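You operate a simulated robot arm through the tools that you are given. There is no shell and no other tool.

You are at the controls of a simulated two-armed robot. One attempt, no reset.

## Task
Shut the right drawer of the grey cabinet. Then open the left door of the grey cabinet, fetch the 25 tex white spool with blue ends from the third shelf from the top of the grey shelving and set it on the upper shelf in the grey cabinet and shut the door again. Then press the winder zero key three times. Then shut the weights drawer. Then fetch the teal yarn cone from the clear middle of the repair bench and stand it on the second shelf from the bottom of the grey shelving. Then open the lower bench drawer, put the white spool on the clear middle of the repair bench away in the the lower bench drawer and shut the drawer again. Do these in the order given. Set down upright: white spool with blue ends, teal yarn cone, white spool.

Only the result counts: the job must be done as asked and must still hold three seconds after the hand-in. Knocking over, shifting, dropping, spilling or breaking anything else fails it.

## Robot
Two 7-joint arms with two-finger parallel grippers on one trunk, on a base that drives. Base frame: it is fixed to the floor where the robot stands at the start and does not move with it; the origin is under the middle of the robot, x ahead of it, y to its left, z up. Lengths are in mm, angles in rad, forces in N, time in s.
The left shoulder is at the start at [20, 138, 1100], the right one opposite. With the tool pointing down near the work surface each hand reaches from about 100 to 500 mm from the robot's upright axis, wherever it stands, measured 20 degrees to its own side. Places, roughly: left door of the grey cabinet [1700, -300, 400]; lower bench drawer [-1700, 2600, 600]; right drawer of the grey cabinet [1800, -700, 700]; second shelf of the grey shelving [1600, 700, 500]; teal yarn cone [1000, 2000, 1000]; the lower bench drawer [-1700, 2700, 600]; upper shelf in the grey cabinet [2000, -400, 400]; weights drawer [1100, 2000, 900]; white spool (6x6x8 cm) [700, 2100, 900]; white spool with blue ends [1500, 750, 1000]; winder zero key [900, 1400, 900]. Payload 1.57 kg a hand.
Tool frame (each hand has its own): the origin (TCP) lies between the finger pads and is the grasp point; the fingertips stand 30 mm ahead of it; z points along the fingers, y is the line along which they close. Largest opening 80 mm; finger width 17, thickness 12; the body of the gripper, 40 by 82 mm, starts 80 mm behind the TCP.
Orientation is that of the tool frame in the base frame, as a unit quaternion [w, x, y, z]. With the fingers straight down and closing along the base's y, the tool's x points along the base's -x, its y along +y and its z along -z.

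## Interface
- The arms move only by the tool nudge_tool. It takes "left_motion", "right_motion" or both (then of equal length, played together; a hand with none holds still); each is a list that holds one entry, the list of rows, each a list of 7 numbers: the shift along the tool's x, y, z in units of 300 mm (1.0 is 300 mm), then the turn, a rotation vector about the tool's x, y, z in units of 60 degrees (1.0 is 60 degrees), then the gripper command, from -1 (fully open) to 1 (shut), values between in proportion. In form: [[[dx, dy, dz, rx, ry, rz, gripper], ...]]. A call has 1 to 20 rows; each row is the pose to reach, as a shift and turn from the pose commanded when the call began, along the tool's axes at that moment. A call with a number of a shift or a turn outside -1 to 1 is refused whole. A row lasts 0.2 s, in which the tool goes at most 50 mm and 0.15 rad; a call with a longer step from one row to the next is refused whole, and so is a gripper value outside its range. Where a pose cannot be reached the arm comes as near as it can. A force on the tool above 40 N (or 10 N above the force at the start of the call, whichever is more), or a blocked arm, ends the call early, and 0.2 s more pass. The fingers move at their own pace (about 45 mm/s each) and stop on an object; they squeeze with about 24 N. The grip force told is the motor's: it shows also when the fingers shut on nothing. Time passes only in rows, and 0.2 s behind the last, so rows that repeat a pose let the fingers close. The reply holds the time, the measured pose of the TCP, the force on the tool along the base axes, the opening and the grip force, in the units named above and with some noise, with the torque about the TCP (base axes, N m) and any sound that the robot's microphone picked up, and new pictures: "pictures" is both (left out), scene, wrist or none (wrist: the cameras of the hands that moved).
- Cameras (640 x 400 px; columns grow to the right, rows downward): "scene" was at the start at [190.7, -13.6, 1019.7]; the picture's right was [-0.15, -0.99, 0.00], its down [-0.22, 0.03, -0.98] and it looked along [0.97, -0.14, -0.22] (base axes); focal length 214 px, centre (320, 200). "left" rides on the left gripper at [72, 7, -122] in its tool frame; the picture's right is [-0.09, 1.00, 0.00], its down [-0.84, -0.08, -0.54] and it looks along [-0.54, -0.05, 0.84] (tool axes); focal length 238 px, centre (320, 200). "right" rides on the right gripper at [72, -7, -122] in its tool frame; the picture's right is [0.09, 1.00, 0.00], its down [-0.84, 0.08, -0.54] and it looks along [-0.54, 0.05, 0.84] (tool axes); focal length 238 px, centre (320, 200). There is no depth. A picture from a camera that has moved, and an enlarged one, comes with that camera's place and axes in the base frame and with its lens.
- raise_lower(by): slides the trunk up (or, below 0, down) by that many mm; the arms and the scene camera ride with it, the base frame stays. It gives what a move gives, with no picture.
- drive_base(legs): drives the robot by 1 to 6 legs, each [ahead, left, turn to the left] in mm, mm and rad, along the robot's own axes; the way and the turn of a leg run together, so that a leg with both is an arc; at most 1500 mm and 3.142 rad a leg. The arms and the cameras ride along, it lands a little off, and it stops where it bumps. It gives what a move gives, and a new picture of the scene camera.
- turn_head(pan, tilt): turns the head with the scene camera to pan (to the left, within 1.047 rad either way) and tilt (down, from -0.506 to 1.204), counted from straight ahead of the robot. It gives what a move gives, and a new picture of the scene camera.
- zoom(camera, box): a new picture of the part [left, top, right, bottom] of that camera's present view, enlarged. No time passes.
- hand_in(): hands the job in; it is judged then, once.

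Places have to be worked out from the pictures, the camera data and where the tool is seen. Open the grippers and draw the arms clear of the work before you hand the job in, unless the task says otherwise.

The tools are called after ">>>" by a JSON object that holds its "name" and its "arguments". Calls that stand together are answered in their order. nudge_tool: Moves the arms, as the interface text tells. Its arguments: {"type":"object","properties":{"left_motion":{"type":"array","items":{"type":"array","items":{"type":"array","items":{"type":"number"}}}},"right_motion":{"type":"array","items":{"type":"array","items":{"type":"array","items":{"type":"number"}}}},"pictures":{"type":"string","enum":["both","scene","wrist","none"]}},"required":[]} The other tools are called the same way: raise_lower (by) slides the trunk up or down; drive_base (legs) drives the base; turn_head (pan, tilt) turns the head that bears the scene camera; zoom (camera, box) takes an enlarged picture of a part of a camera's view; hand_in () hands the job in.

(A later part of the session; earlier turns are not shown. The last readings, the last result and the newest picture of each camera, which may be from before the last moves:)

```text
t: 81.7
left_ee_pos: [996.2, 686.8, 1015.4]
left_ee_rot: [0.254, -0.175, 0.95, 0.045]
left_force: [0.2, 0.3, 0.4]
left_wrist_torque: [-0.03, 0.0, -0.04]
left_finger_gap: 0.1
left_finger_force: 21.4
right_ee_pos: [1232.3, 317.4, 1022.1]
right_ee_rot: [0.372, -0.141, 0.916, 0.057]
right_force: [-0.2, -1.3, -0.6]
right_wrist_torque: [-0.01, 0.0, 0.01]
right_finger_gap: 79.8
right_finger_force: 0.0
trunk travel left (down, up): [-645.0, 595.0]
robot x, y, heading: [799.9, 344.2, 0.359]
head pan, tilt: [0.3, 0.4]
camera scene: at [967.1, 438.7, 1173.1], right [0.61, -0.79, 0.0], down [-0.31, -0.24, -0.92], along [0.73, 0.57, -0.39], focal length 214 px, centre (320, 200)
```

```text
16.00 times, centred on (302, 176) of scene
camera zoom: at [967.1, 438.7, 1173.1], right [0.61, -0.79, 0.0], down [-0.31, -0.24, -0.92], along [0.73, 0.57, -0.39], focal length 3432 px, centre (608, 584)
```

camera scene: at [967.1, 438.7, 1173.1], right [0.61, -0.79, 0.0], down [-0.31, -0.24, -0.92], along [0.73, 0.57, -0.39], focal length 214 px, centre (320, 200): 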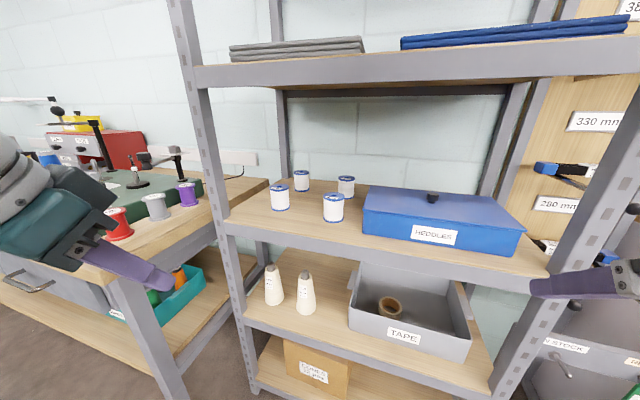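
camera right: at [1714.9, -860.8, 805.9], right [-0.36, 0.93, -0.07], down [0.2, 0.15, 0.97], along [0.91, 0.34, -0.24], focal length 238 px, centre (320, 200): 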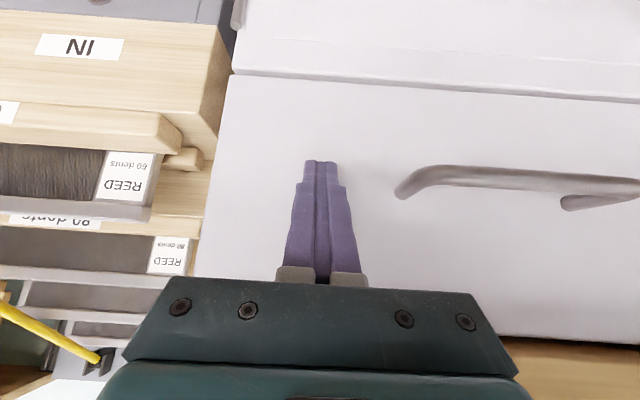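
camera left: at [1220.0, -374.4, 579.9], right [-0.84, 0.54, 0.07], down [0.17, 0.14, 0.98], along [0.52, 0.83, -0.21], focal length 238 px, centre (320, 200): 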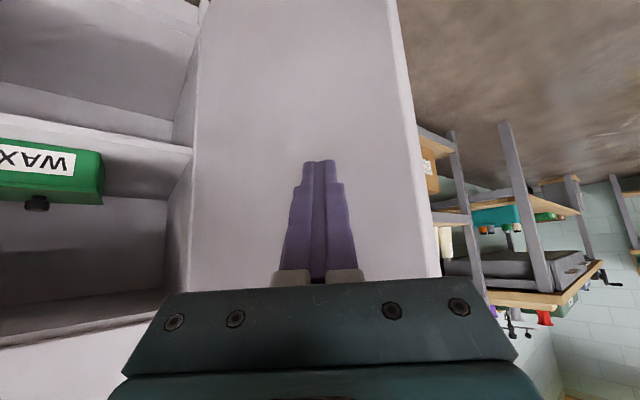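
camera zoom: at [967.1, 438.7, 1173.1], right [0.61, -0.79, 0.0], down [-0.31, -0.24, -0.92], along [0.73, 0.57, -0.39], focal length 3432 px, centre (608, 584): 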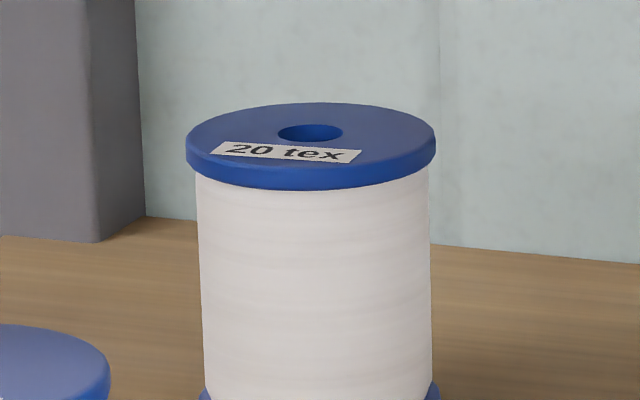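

The front-right spool is the 25 tex one, at about (1430, 749), bottom z≈877, top ≈950, ~60 mm wide. I drive 140 mm closer and lower the trunk 100 mm so the left hand can reach in level with it.

>>> {"name": "drive_base", "arguments": {"legs": [[140, 0, 0.005]]}}

>>> {"name": "raise_lower", "arguments": {"by": -95}}

```text
t: 83.0
left_ee_pos: [1126.4, 736.2, 1015.6]
left_ee_rot: [0.254, -0.176, 0.95, 0.046]
left_force: [0.4, 0.0, 0.3]
left_wrist_torque: [0.0, 0.0, 0.01]
left_finger_gap: 0.0
left_finger_force: 21.2
right_ee_pos: [1364.3, 366.8, 1022.3]
right_ee_rot: [0.372, -0.143, 0.916, 0.057]
right_force: [0.2, 0.0, 0.0]
right_wrist_torque: [-0.02, -0.02, -0.02]
right_finger_gap: 79.8
right_finger_force: 0.0
trunk travel left (down, up): [-645.0, 595.0]
robot x, y, heading: [934.8, 396.2, 0.366]
head pan, tilt: [0.3, 0.4]
camera scene: at [1097.8, 489.2, 1173.1], right [0.62, -0.79, 0.0], down [-0.31, -0.24, -0.92], along [0.72, 0.57, -0.39], focal length 214 px, centre (320, 200)
```

scene: 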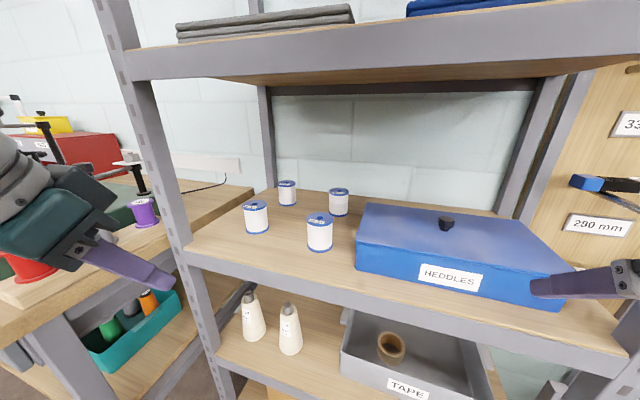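

```text
t: 84.3
left_ee_pos: [1126.3, 736.7, 920.8]
left_ee_rot: [0.254, -0.177, 0.95, 0.047]
left_force: [0.6, 0.3, -0.2]
left_wrist_torque: [0.03, -0.03, 0.0]
left_finger_gap: 0.1
left_finger_force: 21.5
right_ee_pos: [1364.7, 366.9, 927.0]
right_ee_rot: [0.372, -0.143, 0.915, 0.057]
right_force: [-0.2, -0.7, -0.2]
right_wrist_torque: [0.0, 0.04, -0.01]
right_finger_gap: 80.2
right_finger_force: 0.2
trunk travel left (down, up): [-550.0, 690.0]
robot x, y, heading: [932.2, 398.0, 0.367]
head pan, tilt: [0.3, 0.4]
```

Triangulating from the newest view, the 25 tex spool's axis is at about (1432, 752). I move the left hand to 140 mm in front of it, opening the fingers and pitching to 50°.

>>> {"name": "nudge_tool", "arguments": {"left_motion": [[[-0.074, -0.053, 0.043, 0, -0.056, 0, -1], [-0.147, -0.106, 0.085, 0, -0.112, 0, -1], [-0.221, -0.159, 0.128, 0, -0.168, 0, -1], [-0.295, -0.211, 0.17, 0, -0.223, 0, -1], [-0.368, -0.264, 0.213, 0, -0.279, 0, -1], [-0.442, -0.317, 0.255, 0, -0.335, 0, -1]]], "pictures": "both"}}

```text
t: 85.7
left_ee_pos: [1304.8, 702.8, 920.7]
left_ee_rot: [0.417, -0.166, 0.89, 0.077]
left_force: [-0.4, -0.6, 0.2]
left_wrist_torque: [0.01, 0.01, 0.0]
left_finger_gap: 80.2
left_finger_force: 0.1
right_ee_pos: [1365.0, 369.3, 926.8]
right_ee_rot: [0.372, -0.142, 0.915, 0.056]
right_force: [0.4, 0.1, -1.6]
right_wrist_torque: [-0.04, 0.01, 0.01]
right_finger_gap: 80.0
right_finger_force: 0.1
trunk travel left (down, up): [-550.0, 690.0]
robot x, y, heading: [932.9, 393.4, 0.367]
head pan, tilt: [0.3, 0.4]
camera scene: at [1098.1, 489.5, 1078.2], right [0.62, -0.79, 0.0], down [-0.31, -0.24, -0.92], along [0.72, 0.57, -0.39], focal length 214 px, centre (320, 200)
camera left: at [1172.3, 660.3, 942.8], right [-0.3, 0.95, 0.07], down [0.14, -0.03, 0.99], along [0.94, 0.31, -0.12], focal length 238 px, centre (320, 200)
```

scene: 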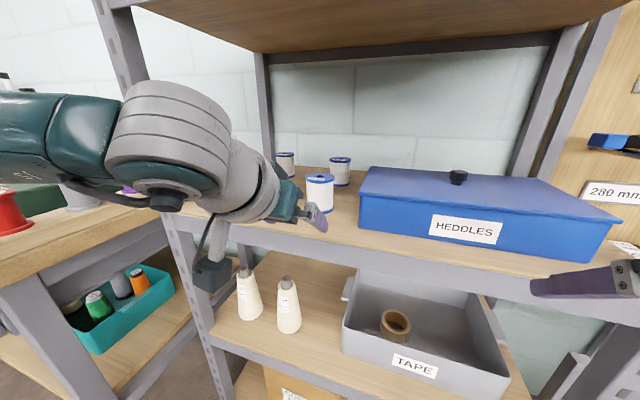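
left: 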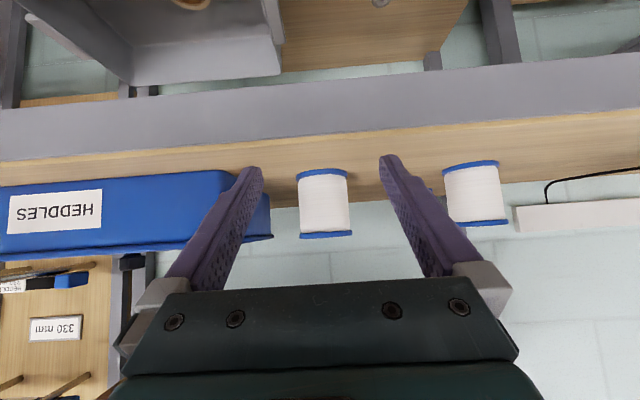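

The spool is centred between the open fingers (s≈−892 for both) and at the right height. I go in 134 mm and close on it.

>>> {"name": "nudge_tool", "arguments": {"left_motion": [[[-0.048, 0, 0.057, 0, 0, 0, -1], [-0.096, 0, 0.114, 0, 0, 0, -1], [-0.143, 0, 0.171, 0, 0, 0, -1], [-0.191, 0, 0.228, 0, 0, 0, -1], [-0.239, 0, 0.285, 0, 0, 0, -1], [-0.287, 0, 0.342, 0, 0, 0, -1], [-0.287, 0, 0.342, 0, 0, 0, -1]]], "pictures": "both"}}

```text
t: 87.3
left_ee_pos: [1429.1, 751.3, 919.9]
left_ee_rot: [0.416, -0.166, 0.891, 0.078]
left_force: [-0.8, -0.6, 0.4]
left_wrist_torque: [-0.01, -0.04, 0.01]
left_finger_gap: 79.9
left_finger_force: 0.0
right_ee_pos: [1364.6, 368.4, 926.8]
right_ee_rot: [0.373, -0.142, 0.915, 0.056]
right_force: [-0.5, 0.3, -0.4]
right_wrist_torque: [0.0, -0.02, -0.01]
right_finger_gap: 80.1
right_finger_force: 0.2
trunk travel left (down, up): [-550.0, 690.0]
robot x, y, heading: [931.3, 395.7, 0.362]
head pan, tilt: [0.3, 0.4]
camera scene: at [1097.6, 489.2, 1078.1], right [0.62, -0.79, 0.0], down [-0.31, -0.24, -0.92], along [0.72, 0.57, -0.39], focal length 214 px, centre (320, 200)
camera left: at [1297.3, 708.1, 943.1], right [-0.3, 0.95, 0.07], down [0.14, -0.03, 0.99], along [0.94, 0.31, -0.13], focal length 238 px, centre (320, 200)
```

scene: 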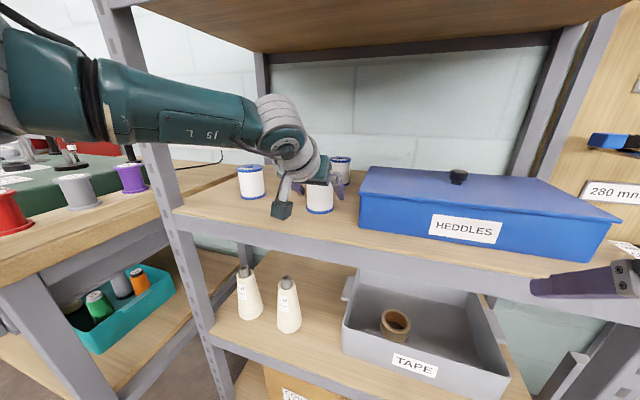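
left: 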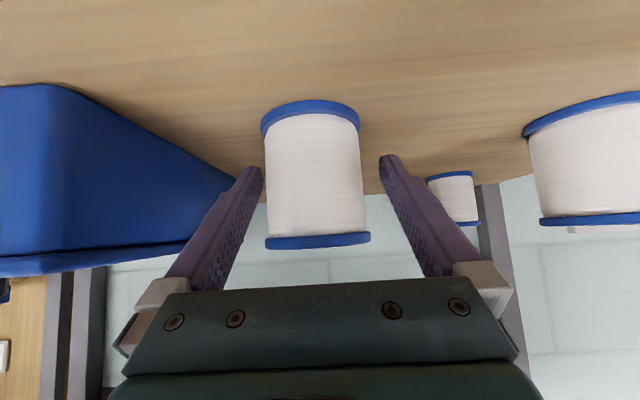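

The spool stands right between the pads. I close the gripper.

>>> {"name": "nudge_tool", "arguments": {"left_motion": [[[0, 0, 0, 0, 0, 0, 1], [0, 0, 0, 0, 0, 0, 1], [0, 0, 0, 0, 0, 0, 1], [0, 0, 0, 0, 0, 0, 1], [0, 0, 0, 0, 0, 0, 1]]], "pictures": "wrist"}}

```text
t: 88.5
left_ee_pos: [1429.5, 750.8, 920.4]
left_ee_rot: [0.416, -0.166, 0.891, 0.076]
left_force: [0.1, -1.3, 1.7]
left_wrist_torque: [0.04, 0.01, 0.0]
left_finger_gap: 56.9
left_finger_force: 23.5
right_ee_pos: [1364.5, 368.1, 926.9]
right_ee_rot: [0.372, -0.143, 0.915, 0.056]
right_force: [-0.6, -0.5, 0.4]
right_wrist_torque: [0.01, 0.0, -0.01]
right_finger_gap: 80.1
right_finger_force: 0.0
trunk travel left (down, up): [-550.0, 690.0]
robot x, y, heading: [933.2, 395.3, 0.369]
head pan, tilt: [0.3, 0.4]
camera left: at [1297.3, 707.9, 943.1], right [-0.3, 0.95, 0.07], down [0.14, -0.03, 0.99], along [0.94, 0.31, -0.13], focal length 238 px, centre (320, 200)
```

left: 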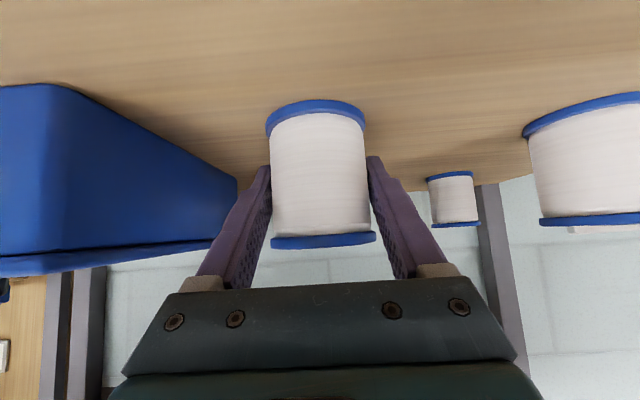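

Gripped at 56.9 mm. I lift it 40 mm and draw it straight back out of the shelf.

>>> {"name": "nudge_tool", "arguments": {"left_motion": [[[-0.034, 0, -0.029, 0, 0, 0, 1], [-0.068, 0, -0.057, 0, 0, 0, 1], [-0.102, 0, -0.086, 0, 0, 0, 1], [-0.048, 0, -0.15, 0, 0, 0, 1], [0.006, 0, -0.214, 0, 0, 0, 1], [0.059, 0, -0.278, 0, 0, 0, 1], [0.113, 0, -0.342, 0, 0, 0, 1], [0.166, 0, -0.405, 0, 0, 0, 1], [0.22, 0, -0.469, 0, 0, 0, 1], [0.273, 0, -0.533, 0, 0, 0, 1]]], "pictures": "both"}}

```text
t: 90.7
left_ee_pos: [1264.6, 687.6, 959.3]
left_ee_rot: [0.415, -0.167, 0.891, 0.077]
left_force: [0.4, -0.7, -0.4]
left_wrist_torque: [0.02, 0.03, -0.02]
left_finger_gap: 56.8
left_finger_force: 23.7
right_ee_pos: [1364.4, 366.6, 926.4]
right_ee_rot: [0.371, -0.143, 0.916, 0.057]
right_force: [-1.0, -0.1, -0.8]
right_wrist_torque: [-0.03, 0.03, -0.01]
right_finger_gap: 80.0
right_finger_force: 0.0
trunk travel left (down, up): [-550.0, 690.0]
robot x, y, heading: [933.1, 393.6, 0.363]
head pan, tilt: [0.3, 0.4]
camera scene: at [1097.5, 489.1, 1078.0], right [0.62, -0.79, 0.0], down [-0.31, -0.24, -0.92], along [0.72, 0.57, -0.39], focal length 214 px, centre (320, 200)
camera left: at [1133.0, 644.1, 982.2], right [-0.3, 0.95, 0.07], down [0.14, -0.03, 0.99], along [0.94, 0.31, -0.13], focal length 238 px, centre (320, 200)
```

scene: 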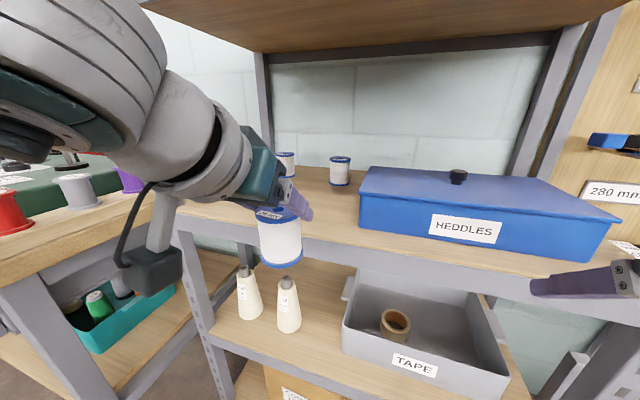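
left: 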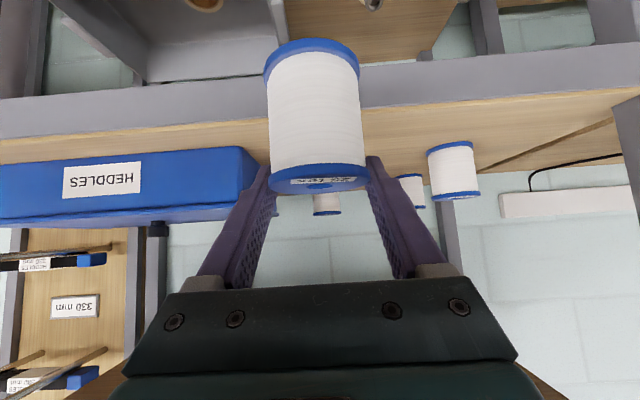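

The spool seems to sit lower between the fingers than when I gripped it. I zoom in from both cameras to see exactly how it is held.

>>> {"name": "zoom", "arguments": {"camera": "scene", "box": [230, 160, 350, 280]}}

>>> {"name": "zoom", "arguments": {"camera": "left", "box": [200, 20, 440, 280]}}

```text
3.33 times, centred on (290, 220) of scene
camera zoom: at [1097.5, 489.1, 1078.0], right [0.62, -0.79, 0.0], down [-0.31, -0.24, -0.92], along [0.72, 0.57, -0.39], focal length 715 px, centre (420, 133)
```

zoom: 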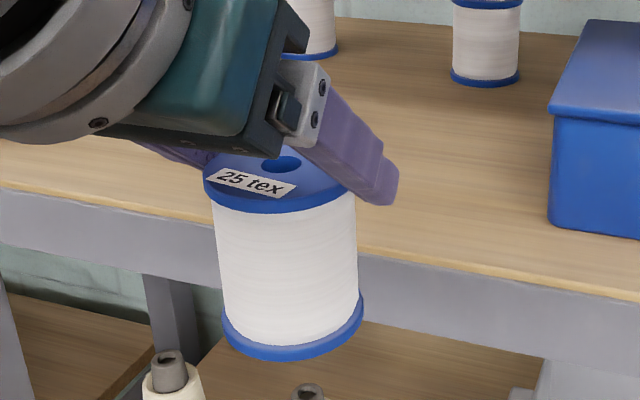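

```text
1.54 times, centred on (320, 150) of left
camera zoom: at [1133.0, 644.1, 982.2], right [-0.3, 0.95, 0.07], down [0.14, -0.03, 0.99], along [0.94, 0.31, -0.13], focal length 367 px, centre (320, 277)
```

zoom: 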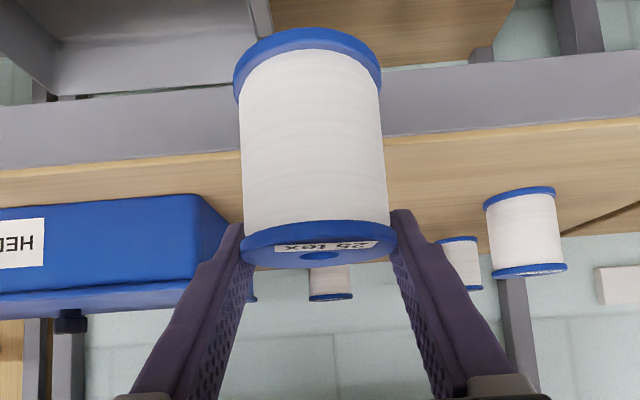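

The spool slid down and now hangs upright, caught under its top flange by the fingertips. I wait two rows and look again to see whether it is steady.

>>> {"name": "nudge_tool", "arguments": {"left_motion": [[[0, 0, 0, 0, 0, 0, 1], [0, 0, 0, 0, 0, 0, 1], [0, 0, 0, 0, 0, 0, 1]]], "pictures": "wrist"}}

```text
t: 91.5
left_ee_pos: [1264.9, 687.2, 959.3]
left_ee_rot: [0.415, -0.166, 0.891, 0.077]
left_force: [0.6, -0.6, -0.6]
left_wrist_torque: [-0.02, -0.03, -0.03]
left_finger_gap: 56.8
left_finger_force: 23.6
right_ee_pos: [1363.8, 368.3, 926.2]
right_ee_rot: [0.371, -0.142, 0.916, 0.056]
right_force: [0.2, -0.3, 0.7]
right_wrist_torque: [0.01, 0.03, -0.03]
right_finger_gap: 79.8
right_finger_force: 0.1
trunk travel left (down, up): [-550.0, 690.0]
robot x, y, heading: [931.8, 394.9, 0.363]
head pan, tilt: [0.3, 0.4]
camera left: at [1133.5, 644.4, 982.1], right [-0.3, 0.95, 0.07], down [0.14, -0.03, 0.99], along [0.94, 0.31, -0.13], focal length 238 px, centre (320, 200)
```

left: 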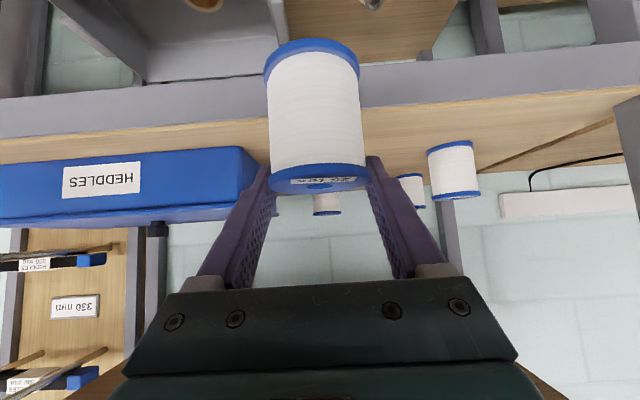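

The spool is steady, hanging upright under its flange. I drive back 515 mm, then right 1120 mm to come in front of the cabinet, with the hand held still.

>>> {"name": "drive_base", "arguments": {"legs": [[-515, 0, 0], [0, -1120, 0]]}}

>>> {"name": "turn_head", "arguments": {"pan": 0.3, "tilt": 0.5}}

```text
t: 99.9
left_ee_pos: [1187.9, -534.8, 959.7]
left_ee_rot: [0.415, -0.17, 0.89, 0.078]
left_force: [-0.1, -1.2, -0.1]
left_wrist_torque: [0.03, -0.02, -0.03]
left_finger_gap: 56.4
left_finger_force: 24.0
right_ee_pos: [1291.0, -854.2, 925.9]
right_ee_rot: [0.371, -0.148, 0.915, 0.058]
right_force: [0.8, 0.0, -0.8]
right_wrist_torque: [-0.03, -0.01, 0.01]
right_finger_gap: 80.0
right_finger_force: 0.1
trunk travel left (down, up): [-550.0, 690.0]
robot x, y, heading: [857.6, -829.1, 0.373]
head pan, tilt: [0.3, 0.4]
camera scene: at [1022.8, -735.3, 1078.0], right [0.63, -0.78, 0.0], down [-0.3, -0.24, -0.92], along [0.72, 0.58, -0.39], focal length 214 px, centre (320, 200)
```

scene: 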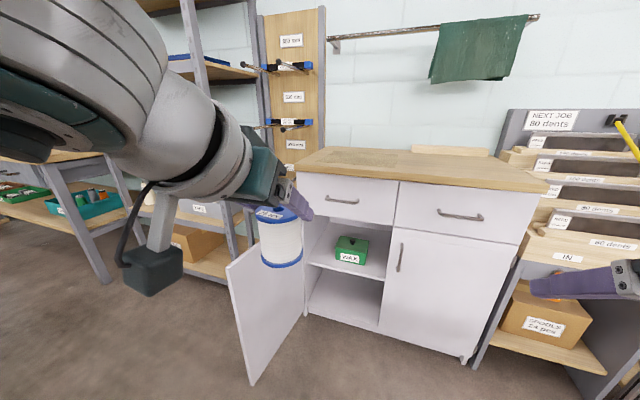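

```text
t: 100.5
left_ee_pos: [1189.1, -535.0, 960.1]
left_ee_rot: [0.415, -0.171, 0.89, 0.079]
left_force: [-0.2, 0.0, -1.4]
left_wrist_torque: [0.0, 0.0, 0.01]
left_finger_gap: 56.6
left_finger_force: 24.6
right_ee_pos: [1291.3, -854.2, 926.5]
right_ee_rot: [0.371, -0.146, 0.915, 0.058]
right_force: [-0.6, 1.1, -0.1]
right_wrist_torque: [0.02, 0.03, 0.01]
right_finger_gap: 80.0
right_finger_force: 0.1
trunk travel left (down, up): [-550.0, 690.0]
robot x, y, heading: [859.5, -829.8, 0.373]
head pan, tilt: [0.3, 0.499]
camera scene: at [1021.5, -736.3, 1068.9], right [0.63, -0.78, 0.0], down [-0.37, -0.3, -0.88], along [0.69, 0.55, -0.48], focal length 214 px, centre (320, 200)
```

scene: 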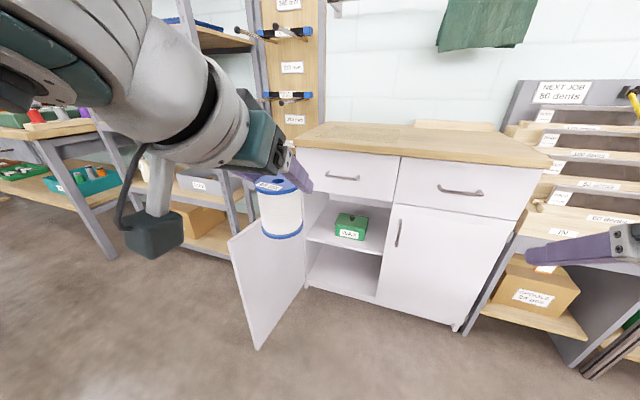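

The spool is still held well and the door stands open. I lower the trunk 450 mm in two moves so that the spool travels just above the upper shelf's level.

>>> {"name": "raise_lower", "arguments": {"by": -400}}

>>> {"name": "raise_lower", "arguments": {"by": -45}}

>>> {"name": "drive_base", "arguments": {"legs": [[300, 0, -0.008]]}}

```text
t: 104.4
left_ee_pos: [1188.1, -534.8, 559.7]
left_ee_rot: [0.415, -0.171, 0.89, 0.079]
left_force: [0.5, 0.1, -1.0]
left_wrist_torque: [-0.03, 0.01, 0.0]
left_finger_gap: 56.8
left_finger_force: 24.0
right_ee_pos: [1290.8, -854.7, 525.8]
right_ee_rot: [0.371, -0.147, 0.915, 0.058]
right_force: [0.5, -0.6, 0.4]
right_wrist_torque: [0.02, -0.02, -0.02]
right_finger_gap: 79.8
right_finger_force: 0.0
trunk travel left (down, up): [-150.0, 1090.0]
robot x, y, heading: [858.4, -829.8, 0.377]
head pan, tilt: [0.3, 0.499]
```

```text
t: 105.2
left_ee_pos: [1187.6, -535.3, 514.8]
left_ee_rot: [0.416, -0.17, 0.89, 0.079]
left_force: [0.2, -0.8, -0.4]
left_wrist_torque: [0.03, 0.02, -0.02]
left_finger_gap: 56.7
left_finger_force: 23.7
right_ee_pos: [1290.8, -854.4, 481.8]
right_ee_rot: [0.371, -0.147, 0.915, 0.058]
right_force: [0.0, 1.1, 0.2]
right_wrist_torque: [0.01, 0.0, 0.0]
right_finger_gap: 80.1
right_finger_force: 0.0
trunk travel left (down, up): [-105.0, 1135.0]
robot x, y, heading: [859.6, -830.3, 0.378]
head pan, tilt: [0.3, 0.499]
```

```text
t: 107.3
left_ee_pos: [1471.1, -427.6, 513.8]
left_ee_rot: [0.415, -0.168, 0.891, 0.077]
left_force: [0.6, 0.5, -1.6]
left_wrist_torque: [0.01, 0.01, 0.04]
left_finger_gap: 56.5
left_finger_force: 24.3
right_ee_pos: [1569.9, -747.5, 480.8]
right_ee_rot: [0.371, -0.145, 0.915, 0.058]
right_force: [-0.3, 0.0, 1.0]
right_wrist_torque: [-0.01, -0.01, -0.05]
right_finger_gap: 80.0
right_finger_force: 0.1
trunk travel left (down, up): [-105.0, 1135.0]
robot x, y, heading: [1141.7, -725.1, 0.364]
head pan, tilt: [0.3, 0.499]
camera scene: at [1302.1, -627.7, 623.8], right [0.62, -0.78, 0.0], down [-0.38, -0.3, -0.88], along [0.69, 0.55, -0.48], focal length 214 px, centre (320, 200)
```

scene: 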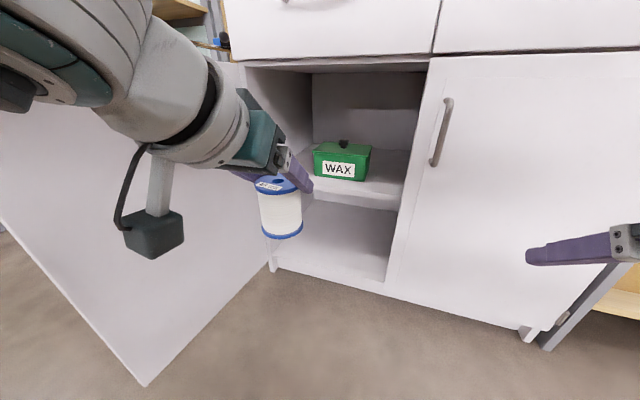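

All good: spool above shelf level, door clear. I drive another 130 mm ahead.

>>> {"name": "drive_base", "arguments": {"legs": [[130, 0, 0]]}}

>>> {"name": "nudge_tool", "arguments": {"left_motion": [[[0, 0, 0, 0, 0, 0, 1]]], "pictures": "both"}}

```text
t: 108.6
left_ee_pos: [1591.7, -380.6, 513.7]
left_ee_rot: [0.415, -0.167, 0.891, 0.077]
left_force: [-0.7, 0.3, -0.5]
left_wrist_torque: [-0.02, 0.0, 0.02]
left_finger_gap: 56.5
left_finger_force: 23.7
right_ee_pos: [1689.4, -700.2, 480.2]
right_ee_rot: [0.37, -0.145, 0.916, 0.058]
right_force: [-0.2, -0.1, -0.3]
right_wrist_torque: [-0.02, -0.04, 0.0]
right_finger_gap: 80.2
right_finger_force: 0.1
trunk travel left (down, up): [-105.0, 1135.0]
robot x, y, heading: [1260.9, -673.9, 0.372]
head pan, tilt: [0.3, 0.499]
camera scene: at [1423.4, -580.9, 623.7], right [0.62, -0.78, 0.0], down [-0.38, -0.3, -0.88], along [0.69, 0.54, -0.48], focal length 214 px, centre (320, 200)
```

scene: 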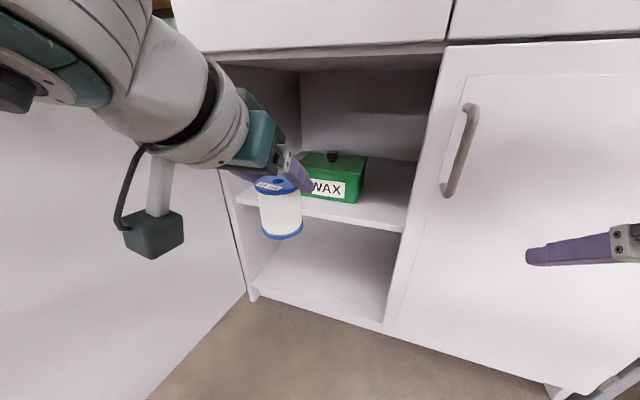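

```text
t: 109.0
left_ee_pos: [1591.8, -380.2, 514.0]
left_ee_rot: [0.415, -0.168, 0.891, 0.077]
left_force: [-0.3, 0.5, -0.8]
left_wrist_torque: [0.0, 0.01, 0.01]
left_finger_gap: 56.8
left_finger_force: 24.2
right_ee_pos: [1691.9, -700.4, 481.2]
right_ee_rot: [0.371, -0.144, 0.916, 0.057]
right_force: [-0.3, -0.4, 0.1]
right_wrist_torque: [-0.01, -0.03, 0.0]
right_finger_gap: 80.0
right_finger_force: 0.0
trunk travel left (down, up): [-105.0, 1135.0]
robot x, y, heading: [1264.8, -672.0, 0.368]
head pan, tilt: [0.3, 0.499]
camera scene: at [1424.1, -580.7, 623.8], right [0.62, -0.78, 0.0], down [-0.38, -0.3, -0.88], along [0.69, 0.54, -0.48], focal length 214 px, centre (320, 200)
camera left: at [1460.4, -424.5, 536.7], right [-0.31, 0.95, 0.07], down [0.14, -0.03, 0.99], along [0.94, 0.31, -0.13], focal length 238 px, centre (320, 200)
```

scene: 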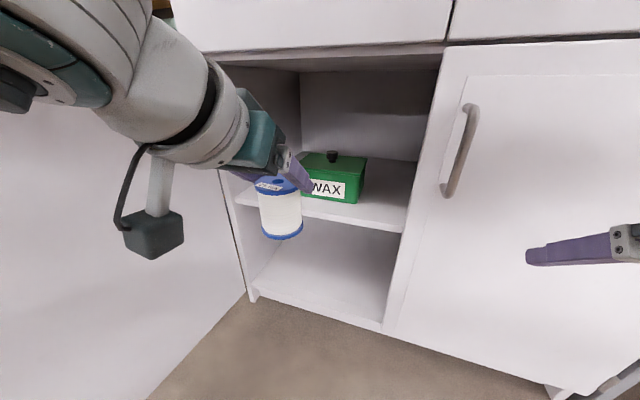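
left: 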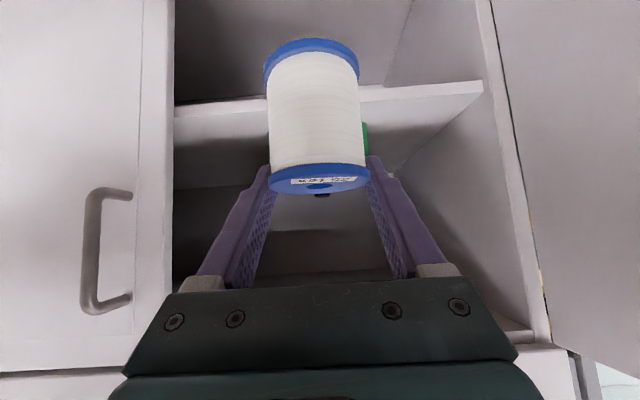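

WAX box's left edge is at s≈159 and the inner left wall at s≈38, so I'll set the spool at s≈98, d≈−25 (well inside). I move the hand diagonally left/forward, then straight in, keeping the spool ≈40 mm above the shelf.

>>> {"name": "nudge_tool", "arguments": {"left_motion": [[[-0.037, 0.052, 0.044, 0, 0, 0, 1], [-0.073, 0.103, 0.088, 0, 0, 0, 1], [-0.11, 0.155, 0.131, 0, 0, 0, 1], [-0.147, 0.207, 0.175, 0, 0, 0, 1], [-0.184, 0.258, 0.219, 0, 0, 0, 1], [-0.22, 0.31, 0.263, 0, 0, 0, 1], [-0.257, 0.361, 0.306, 0, 0, 0, 1], [-0.294, 0.413, 0.35, 0, 0, 0, 1]]], "pictures": "both"}}

```text
t: 110.8
left_ee_pos: [1675.8, -213.2, 514.9]
left_ee_rot: [0.416, -0.167, 0.891, 0.077]
left_force: [0.1, 0.1, -1.0]
left_wrist_torque: [-0.03, -0.01, -0.02]
left_finger_gap: 56.5
left_finger_force: 24.4
right_ee_pos: [1692.7, -699.1, 481.1]
right_ee_rot: [0.372, -0.144, 0.915, 0.057]
right_force: [-0.1, -0.5, -0.1]
right_wrist_torque: [-0.02, -0.01, 0.0]
right_finger_gap: 79.8
right_finger_force: 0.2
trunk travel left (down, up): [-105.0, 1135.0]
robot x, y, heading: [1261.0, -671.1, 0.369]
head pan, tilt: [0.3, 0.499]
camera scene: at [1425.3, -580.0, 624.0], right [0.62, -0.78, 0.0], down [-0.38, -0.3, -0.88], along [0.69, 0.54, -0.48], focal length 214 px, centre (320, 200)
camera left: at [1545.2, -258.1, 537.1], right [-0.31, 0.95, 0.07], down [0.14, -0.03, 0.99], along [0.94, 0.31, -0.13], focal length 238 px, centre (320, 200)
```

scene: 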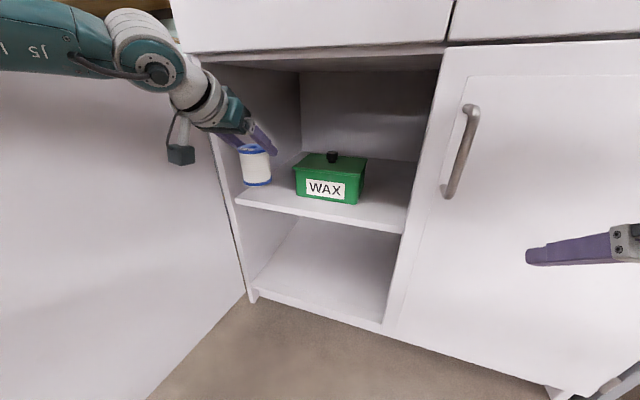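
left: 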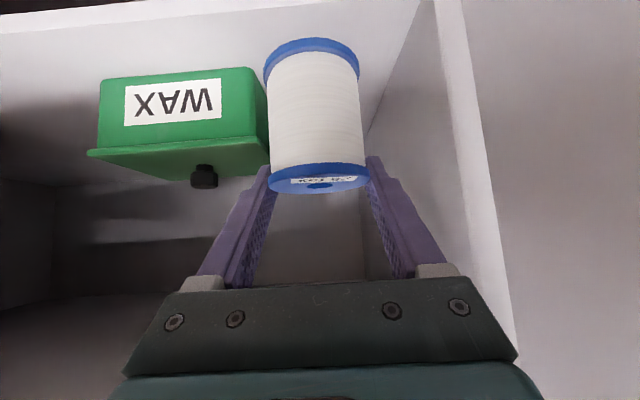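

Now WAX's left edge measures s≈148 and the wall s≈28. I shift 8 mm left and go 29 mm further in, then lower 30 mm.

>>> {"name": "nudge_tool", "arguments": {"left_motion": [[[-0.031, 0.014, 0.037, 0, 0, 0, 1], [-0.062, 0.027, 0.074, 0, 0, 0, 1], [-0.036, 0.027, 0.095, 0, 0, 0, 1], [-0.011, 0.027, 0.117, 0, 0, 0, 1], [0.015, 0.027, 0.138, 0, 0, 0, 1]]], "pictures": "both"}}

```text
t: 112.0
left_ee_pos: [1699.9, -196.7, 483.8]
left_ee_rot: [0.416, -0.167, 0.891, 0.077]
left_force: [0.4, -0.2, -1.2]
left_wrist_torque: [0.0, -0.02, 0.0]
left_finger_gap: 56.4
left_finger_force: 23.6
right_ee_pos: [1692.2, -700.6, 481.7]
right_ee_rot: [0.371, -0.145, 0.916, 0.057]
right_force: [0.2, 0.2, 0.3]
right_wrist_torque: [-0.01, -0.05, 0.0]
right_finger_gap: 80.1
right_finger_force: 0.1
trunk travel left (down, up): [-105.0, 1135.0]
robot x, y, heading: [1262.1, -674.5, 0.368]
head pan, tilt: [0.3, 0.499]
camera scene: at [1424.9, -580.5, 623.9], right [0.62, -0.78, 0.0], down [-0.38, -0.3, -0.88], along [0.69, 0.54, -0.48], focal length 214 px, centre (320, 200)
camera left: at [1568.3, -241.5, 506.8], right [-0.3, 0.95, 0.07], down [0.14, -0.03, 0.99], along [0.94, 0.31, -0.13], focal length 238 px, centre (320, 200)
```

scene: 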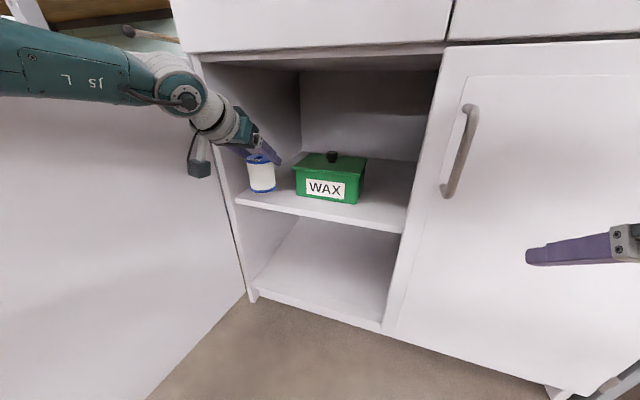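
left: 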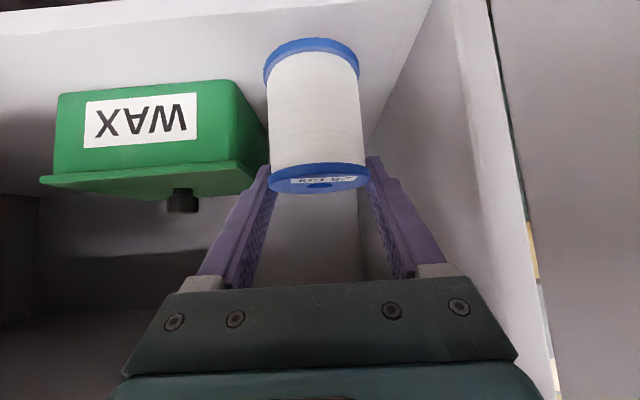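

I zoom in to see how far the spool's bottom still is above the shelf.

>>> {"name": "zoom", "arguments": {"camera": "scene", "box": [210, 130, 330, 220]}}

```text
4.44 times, centred on (270, 175) of scene
camera zoom: at [1424.9, -580.5, 623.9], right [0.62, -0.78, 0.0], down [-0.38, -0.3, -0.88], along [0.69, 0.54, -0.48], focal length 953 px, centre (542, 311)
```

zoom: 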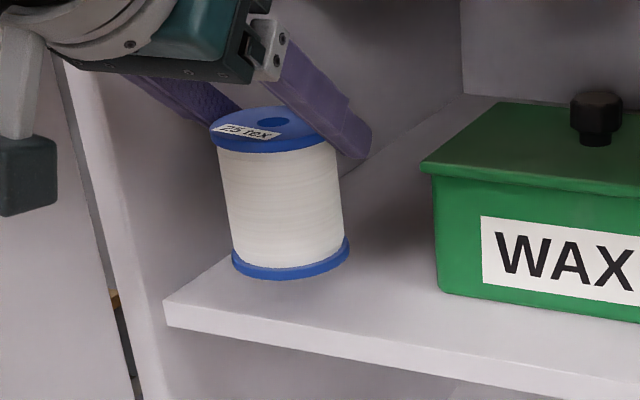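

The spool's bottom is roughly 10 mm above the shelf. I lower in small steps of 3 mm and watch the force.

>>> {"name": "nudge_tool", "arguments": {"left_motion": [[[0.0077, 0, 0.0064, 0, 0, 0, 1], [0.0153, 0, 0.0129, 0, 0, 0, 1], [0.0204, 0, 0.0171, 0, 0, 0, 1]]], "pictures": "none"}}

>>> {"name": "zoom", "arguments": {"camera": "scene", "box": [210, 130, 330, 220]}}

```text
t: 112.8
left_ee_pos: [1698.5, -197.7, 475.2]
left_ee_rot: [0.415, -0.168, 0.891, 0.077]
left_force: [0.0, 0.3, -0.4]
left_wrist_torque: [0.0, 0.01, 0.01]
left_finger_gap: 56.5
left_finger_force: 24.3
right_ee_pos: [1693.4, -699.6, 481.8]
right_ee_rot: [0.37, -0.145, 0.916, 0.057]
right_force: [-1.2, 0.2, 0.5]
right_wrist_torque: [0.0, -0.01, -0.01]
right_finger_gap: 80.1
right_finger_force: 0.0
trunk travel left (down, up): [-105.0, 1135.0]
robot x, y, heading: [1262.2, -676.0, 0.37]
head pan, tilt: [0.3, 0.499]
```

```text
4.44 times, centred on (270, 175) of scene
camera zoom: at [1424.8, -580.4, 623.9], right [0.62, -0.78, 0.0], down [-0.38, -0.3, -0.88], along [0.69, 0.54, -0.48], focal length 953 px, centre (542, 311)
```

zoom: 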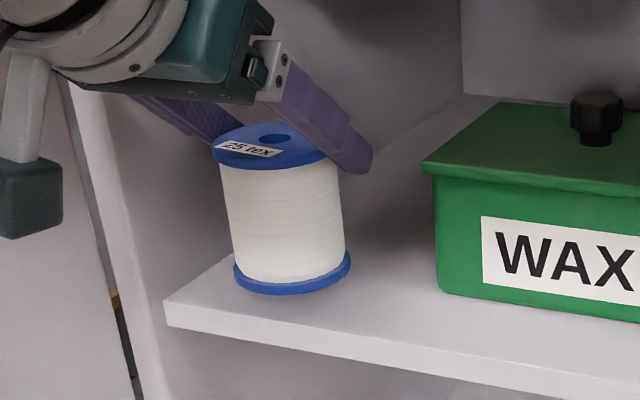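

No contact yet. I lower 6 mm more in 1.5 mm rows.

>>> {"name": "nudge_tool", "arguments": {"left_motion": [[[0.0038, 0, 0.0032, 0, 0, 0, 1], [0.0077, 0, 0.0064, 0, 0, 0, 1], [0.0115, 0, 0.0096, 0, 0, 0, 1], [0.0153, 0, 0.0129, 0, 0, 0, 1]]], "pictures": "none"}}

>>> {"name": "zoom", "arguments": {"camera": "scene", "box": [210, 130, 330, 220]}}

```text
t: 113.8
left_ee_pos: [1699.6, -196.7, 469.7]
left_ee_rot: [0.415, -0.167, 0.891, 0.077]
left_force: [0.0, 0.6, -1.2]
left_wrist_torque: [0.05, 0.02, 0.0]
left_finger_gap: 56.4
left_finger_force: 24.1
right_ee_pos: [1693.0, -700.5, 480.6]
right_ee_rot: [0.37, -0.145, 0.916, 0.057]
right_force: [0.1, -0.3, 0.1]
right_wrist_torque: [0.03, 0.01, -0.01]
right_finger_gap: 79.7
right_finger_force: 0.0
trunk travel left (down, up): [-105.0, 1135.0]
robot x, y, heading: [1261.3, -671.1, 0.368]
head pan, tilt: [0.3, 0.499]
```

```text
4.44 times, centred on (270, 175) of scene
camera zoom: at [1424.8, -580.4, 623.9], right [0.62, -0.78, 0.0], down [-0.38, -0.3, -0.88], along [0.69, 0.54, -0.48], focal length 953 px, centre (542, 311)
```

zoom: 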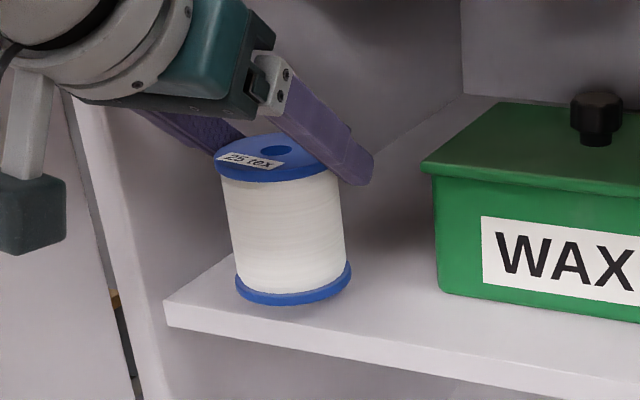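

Bottom estimated at z≈398, nearly on the shelf. I continue another 6 mm slowly.

>>> {"name": "nudge_tool", "arguments": {"left_motion": [[[0.0038, 0, 0.0032, 0, 0, 0, 1], [0.0077, 0, 0.0064, 0, 0, 0, 1], [0.0115, 0, 0.0096, 0, 0, 0, 1], [0.0153, 0, 0.0129, 0, 0, 0, 1]]], "pictures": "none"}}

>>> {"name": "zoom", "arguments": {"camera": "scene", "box": [210, 130, 330, 220]}}

```text
t: 114.8
left_ee_pos: [1700.1, -197.2, 463.0]
left_ee_rot: [0.415, -0.168, 0.891, 0.077]
left_force: [-0.3, -0.4, -0.8]
left_wrist_torque: [-0.03, 0.03, -0.02]
left_finger_gap: 56.7
left_finger_force: 24.1
right_ee_pos: [1692.2, -700.5, 480.3]
right_ee_rot: [0.371, -0.145, 0.915, 0.057]
right_force: [-0.4, -0.3, -0.2]
right_wrist_torque: [0.01, -0.01, -0.01]
right_finger_gap: 79.9
right_finger_force: 0.2
trunk travel left (down, up): [-105.0, 1135.0]
robot x, y, heading: [1258.2, -672.3, 0.368]
head pan, tilt: [0.3, 0.499]
```

```text
4.44 times, centred on (270, 175) of scene
camera zoom: at [1424.9, -580.4, 623.9], right [0.62, -0.78, 0.0], down [-0.38, -0.3, -0.88], along [0.69, 0.54, -0.48], focal length 953 px, centre (542, 311)
```

zoom: 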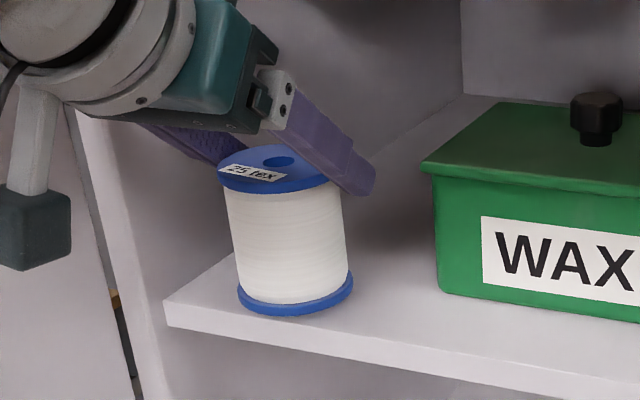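

Still no contact force; the spool keeps moving with the hand. I lower another 6 mm.

>>> {"name": "nudge_tool", "arguments": {"left_motion": [[[0.0038, 0, 0.0032, 0, 0, 0, 1], [0.0077, 0, 0.0064, 0, 0, 0, 1], [0.0115, 0, 0.0096, 0, 0, 0, 1], [0.0153, 0, 0.0129, 0, 0, 0, 1]]], "pictures": "none"}}

>>> {"name": "zoom", "arguments": {"camera": "scene", "box": [210, 130, 330, 220]}}

```text
t: 115.8
left_ee_pos: [1699.1, -196.3, 457.6]
left_ee_rot: [0.414, -0.166, 0.891, 0.076]
left_force: [0.3, -0.2, -1.0]
left_wrist_torque: [0.0, 0.01, 0.02]
left_finger_gap: 56.5
left_finger_force: 23.8
right_ee_pos: [1692.2, -699.9, 481.4]
right_ee_rot: [0.371, -0.145, 0.915, 0.058]
right_force: [-0.1, 0.1, -0.8]
right_wrist_torque: [0.04, 0.01, 0.02]
right_finger_gap: 80.2
right_finger_force: 0.2
trunk travel left (down, up): [-105.0, 1135.0]
robot x, y, heading: [1260.0, -673.3, 0.365]
head pan, tilt: [0.3, 0.499]
```

```text
4.44 times, centred on (270, 175) of scene
camera zoom: at [1424.9, -580.4, 623.9], right [0.62, -0.78, 0.0], down [-0.38, -0.3, -0.88], along [0.69, 0.54, -0.48], focal length 953 px, centre (542, 311)
```

zoom: 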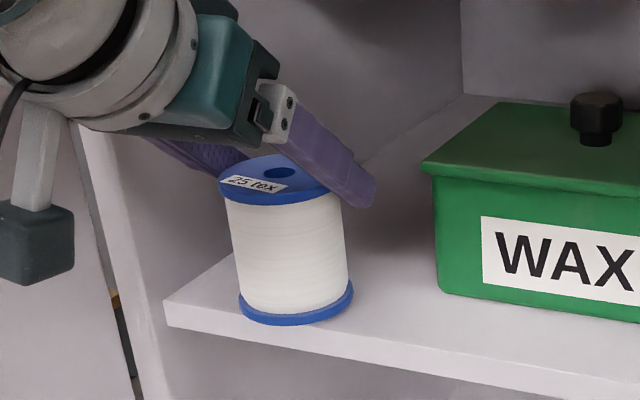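

The bottom should be about touching (z≈384) but the spool's front is only ~12 mm from the shelf's edge, so I lift 3 mm, go 20 mm deeper and lower again.

>>> {"name": "nudge_tool", "arguments": {"left_motion": [[[-0.0077, 0, -0.0064, 0, 0, 0, 1], [-0.029, 0, 0.019, 0, 0, 0, 1], [-0.0507, 0, 0.0446, 0, 0, 0, 1], [-0.0467, 0, 0.0478, 0, 0, 0, 1], [-0.0427, 0, 0.051, 0, 0, 0, 1], [-0.0387, 0, 0.0542, 0, 0, 0, 1]]], "pictures": "wrist"}}

>>> {"name": "zoom", "arguments": {"camera": "scene", "box": [210, 130, 330, 220]}}

```text
t: 117.2
left_ee_pos: [1717.0, -189.2, 455.9]
left_ee_rot: [0.416, -0.168, 0.891, 0.077]
left_force: [0.1, -0.2, -1.6]
left_wrist_torque: [-0.01, 0.0, -0.01]
left_finger_gap: 56.5
left_finger_force: 23.9
right_ee_pos: [1693.2, -700.6, 480.6]
right_ee_rot: [0.37, -0.144, 0.916, 0.057]
right_force: [-0.1, 0.5, -0.5]
right_wrist_torque: [-0.01, 0.02, -0.05]
right_finger_gap: 80.1
right_finger_force: 0.1
trunk travel left (down, up): [-105.0, 1135.0]
robot x, y, heading: [1263.6, -671.1, 0.372]
head pan, tilt: [0.3, 0.499]
camera left: at [1587.0, -233.8, 478.9], right [-0.31, 0.95, 0.07], down [0.14, -0.03, 0.99], along [0.94, 0.31, -0.13], focal length 238 px, centre (320, 200)
```

left: 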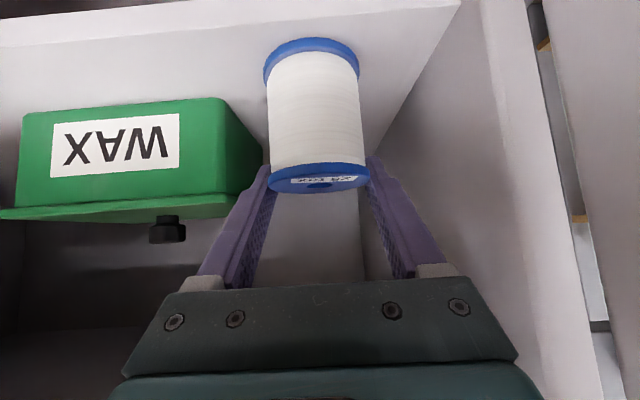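

```text
4.44 times, centred on (270, 175) of scene
camera zoom: at [1424.9, -580.5, 623.9], right [0.62, -0.78, 0.0], down [-0.38, -0.3, -0.88], along [0.69, 0.54, -0.48], focal length 953 px, centre (542, 311)
```

zoom: 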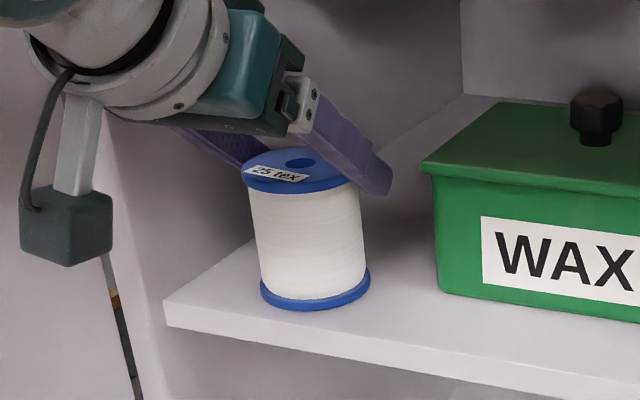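

I keep lowering in 1.5 mm rows and check both cameras for contact.

>>> {"name": "nudge_tool", "arguments": {"left_motion": [[[0.0038, 0, 0.0032, 0, 0, 0, 1], [0.0077, 0, 0.0064, 0, 0, 0, 1], [0.0115, 0, 0.0096, 0, 0, 0, 1], [0.0153, 0, 0.0129, 0, 0, 0, 1]]], "pictures": "wrist"}}

>>> {"name": "zoom", "arguments": {"camera": "scene", "box": [210, 130, 330, 220]}}

```text
t: 118.2
left_ee_pos: [1719.9, -188.1, 453.2]
left_ee_rot: [0.418, -0.167, 0.89, 0.077]
left_force: [-0.8, -2.0, 15.9]
left_wrist_torque: [0.1, 0.01, -0.12]
left_finger_gap: 56.9
left_finger_force: 23.9
right_ee_pos: [1693.6, -699.2, 480.4]
right_ee_rot: [0.371, -0.143, 0.916, 0.057]
right_force: [-0.4, -0.5, -0.3]
right_wrist_torque: [-0.04, 0.0, -0.03]
right_finger_gap: 80.0
right_finger_force: 0.0
trunk travel left (down, up): [-105.0, 1135.0]
robot x, y, heading: [1262.1, -671.5, 0.365]
head pan, tilt: [0.3, 0.499]
camera left: at [1588.7, -232.5, 474.6], right [-0.3, 0.95, 0.07], down [0.14, -0.03, 0.99], along [0.94, 0.31, -0.12], focal length 238 px, centre (320, 200)
```

left: 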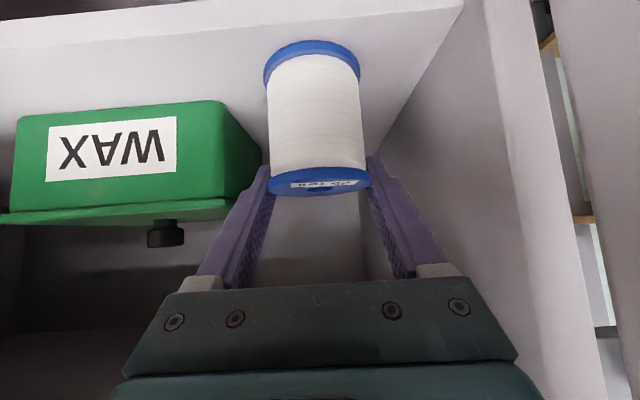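

```text
4.44 times, centred on (270, 175) of scene
camera zoom: at [1425.6, -579.3, 624.3], right [0.62, -0.78, 0.0], down [-0.38, -0.3, -0.88], along [0.69, 0.55, -0.48], focal length 953 px, centre (542, 311)
```

zoom: 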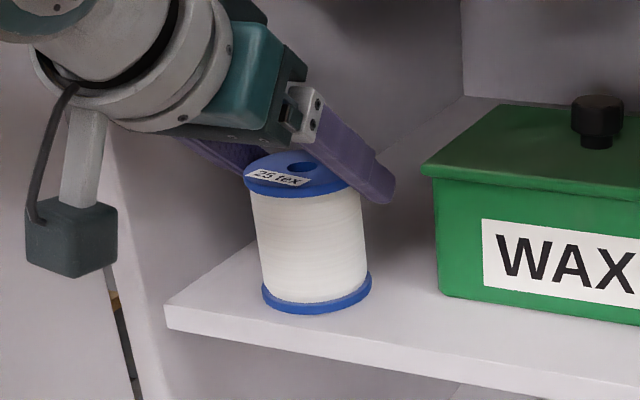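

Contact is made (+16 N upward). I ease off 3 mm and open the fingers a little (to ~67 mm), staying clear of the WAX box and the wall.

>>> {"name": "nudge_tool", "arguments": {"left_motion": [[[-0.0077, 0, -0.0064, 0, 0, 0, 1], [-0.0077, 0, -0.0064, 0, 0, 0, -0.68], [-0.0077, 0, -0.0064, 0, 0, 0, -0.68], [-0.0077, 0, -0.0064, 0, 0, 0, -0.68]]], "pictures": "wrist"}}

>>> {"name": "zoom", "arguments": {"camera": "scene", "box": [210, 130, 330, 220]}}

```text
t: 119.2
left_ee_pos: [1717.3, -189.6, 452.2]
left_ee_rot: [0.415, -0.167, 0.891, 0.077]
left_force: [0.0, 0.3, 0.1]
left_wrist_torque: [-0.04, -0.01, -0.02]
left_finger_gap: 67.1
left_finger_force: 0.2
right_ee_pos: [1692.6, -701.0, 480.5]
right_ee_rot: [0.371, -0.144, 0.916, 0.057]
right_force: [0.4, -0.1, -0.1]
right_wrist_torque: [0.04, -0.01, 0.0]
right_finger_gap: 80.1
right_finger_force: 0.0
trunk travel left (down, up): [-105.0, 1135.0]
robot x, y, heading: [1262.1, -675.4, 0.364]
head pan, tilt: [0.3, 0.499]
camera left: at [1586.6, -233.8, 475.6], right [-0.31, 0.95, 0.07], down [0.14, -0.03, 0.99], along [0.94, 0.31, -0.13], focal length 238 px, centre (320, 200)
```

left: 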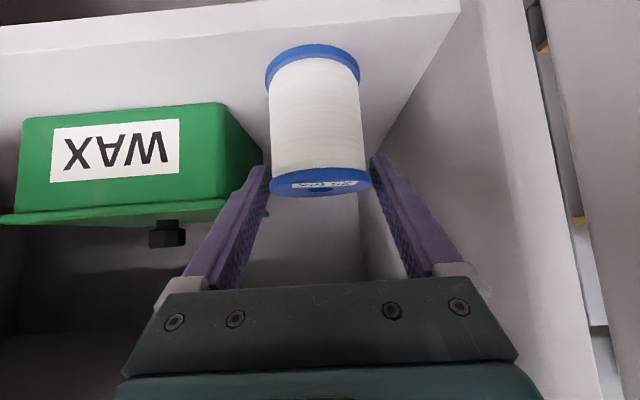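

```text
4.44 times, centred on (270, 175) of scene
camera zoom: at [1424.7, -580.4, 623.8], right [0.62, -0.78, 0.0], down [-0.38, -0.3, -0.88], along [0.69, 0.54, -0.48], focal length 953 px, centre (542, 311)
```

zoom: 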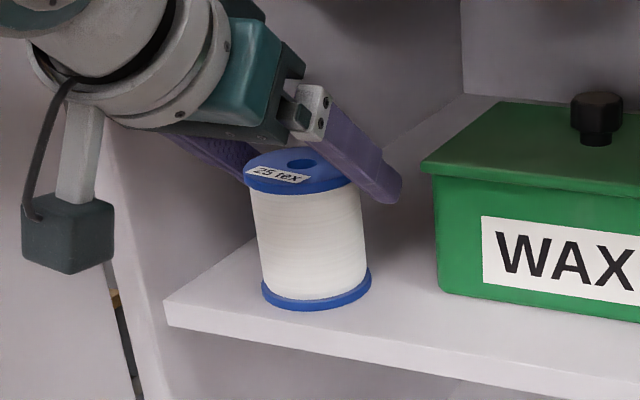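

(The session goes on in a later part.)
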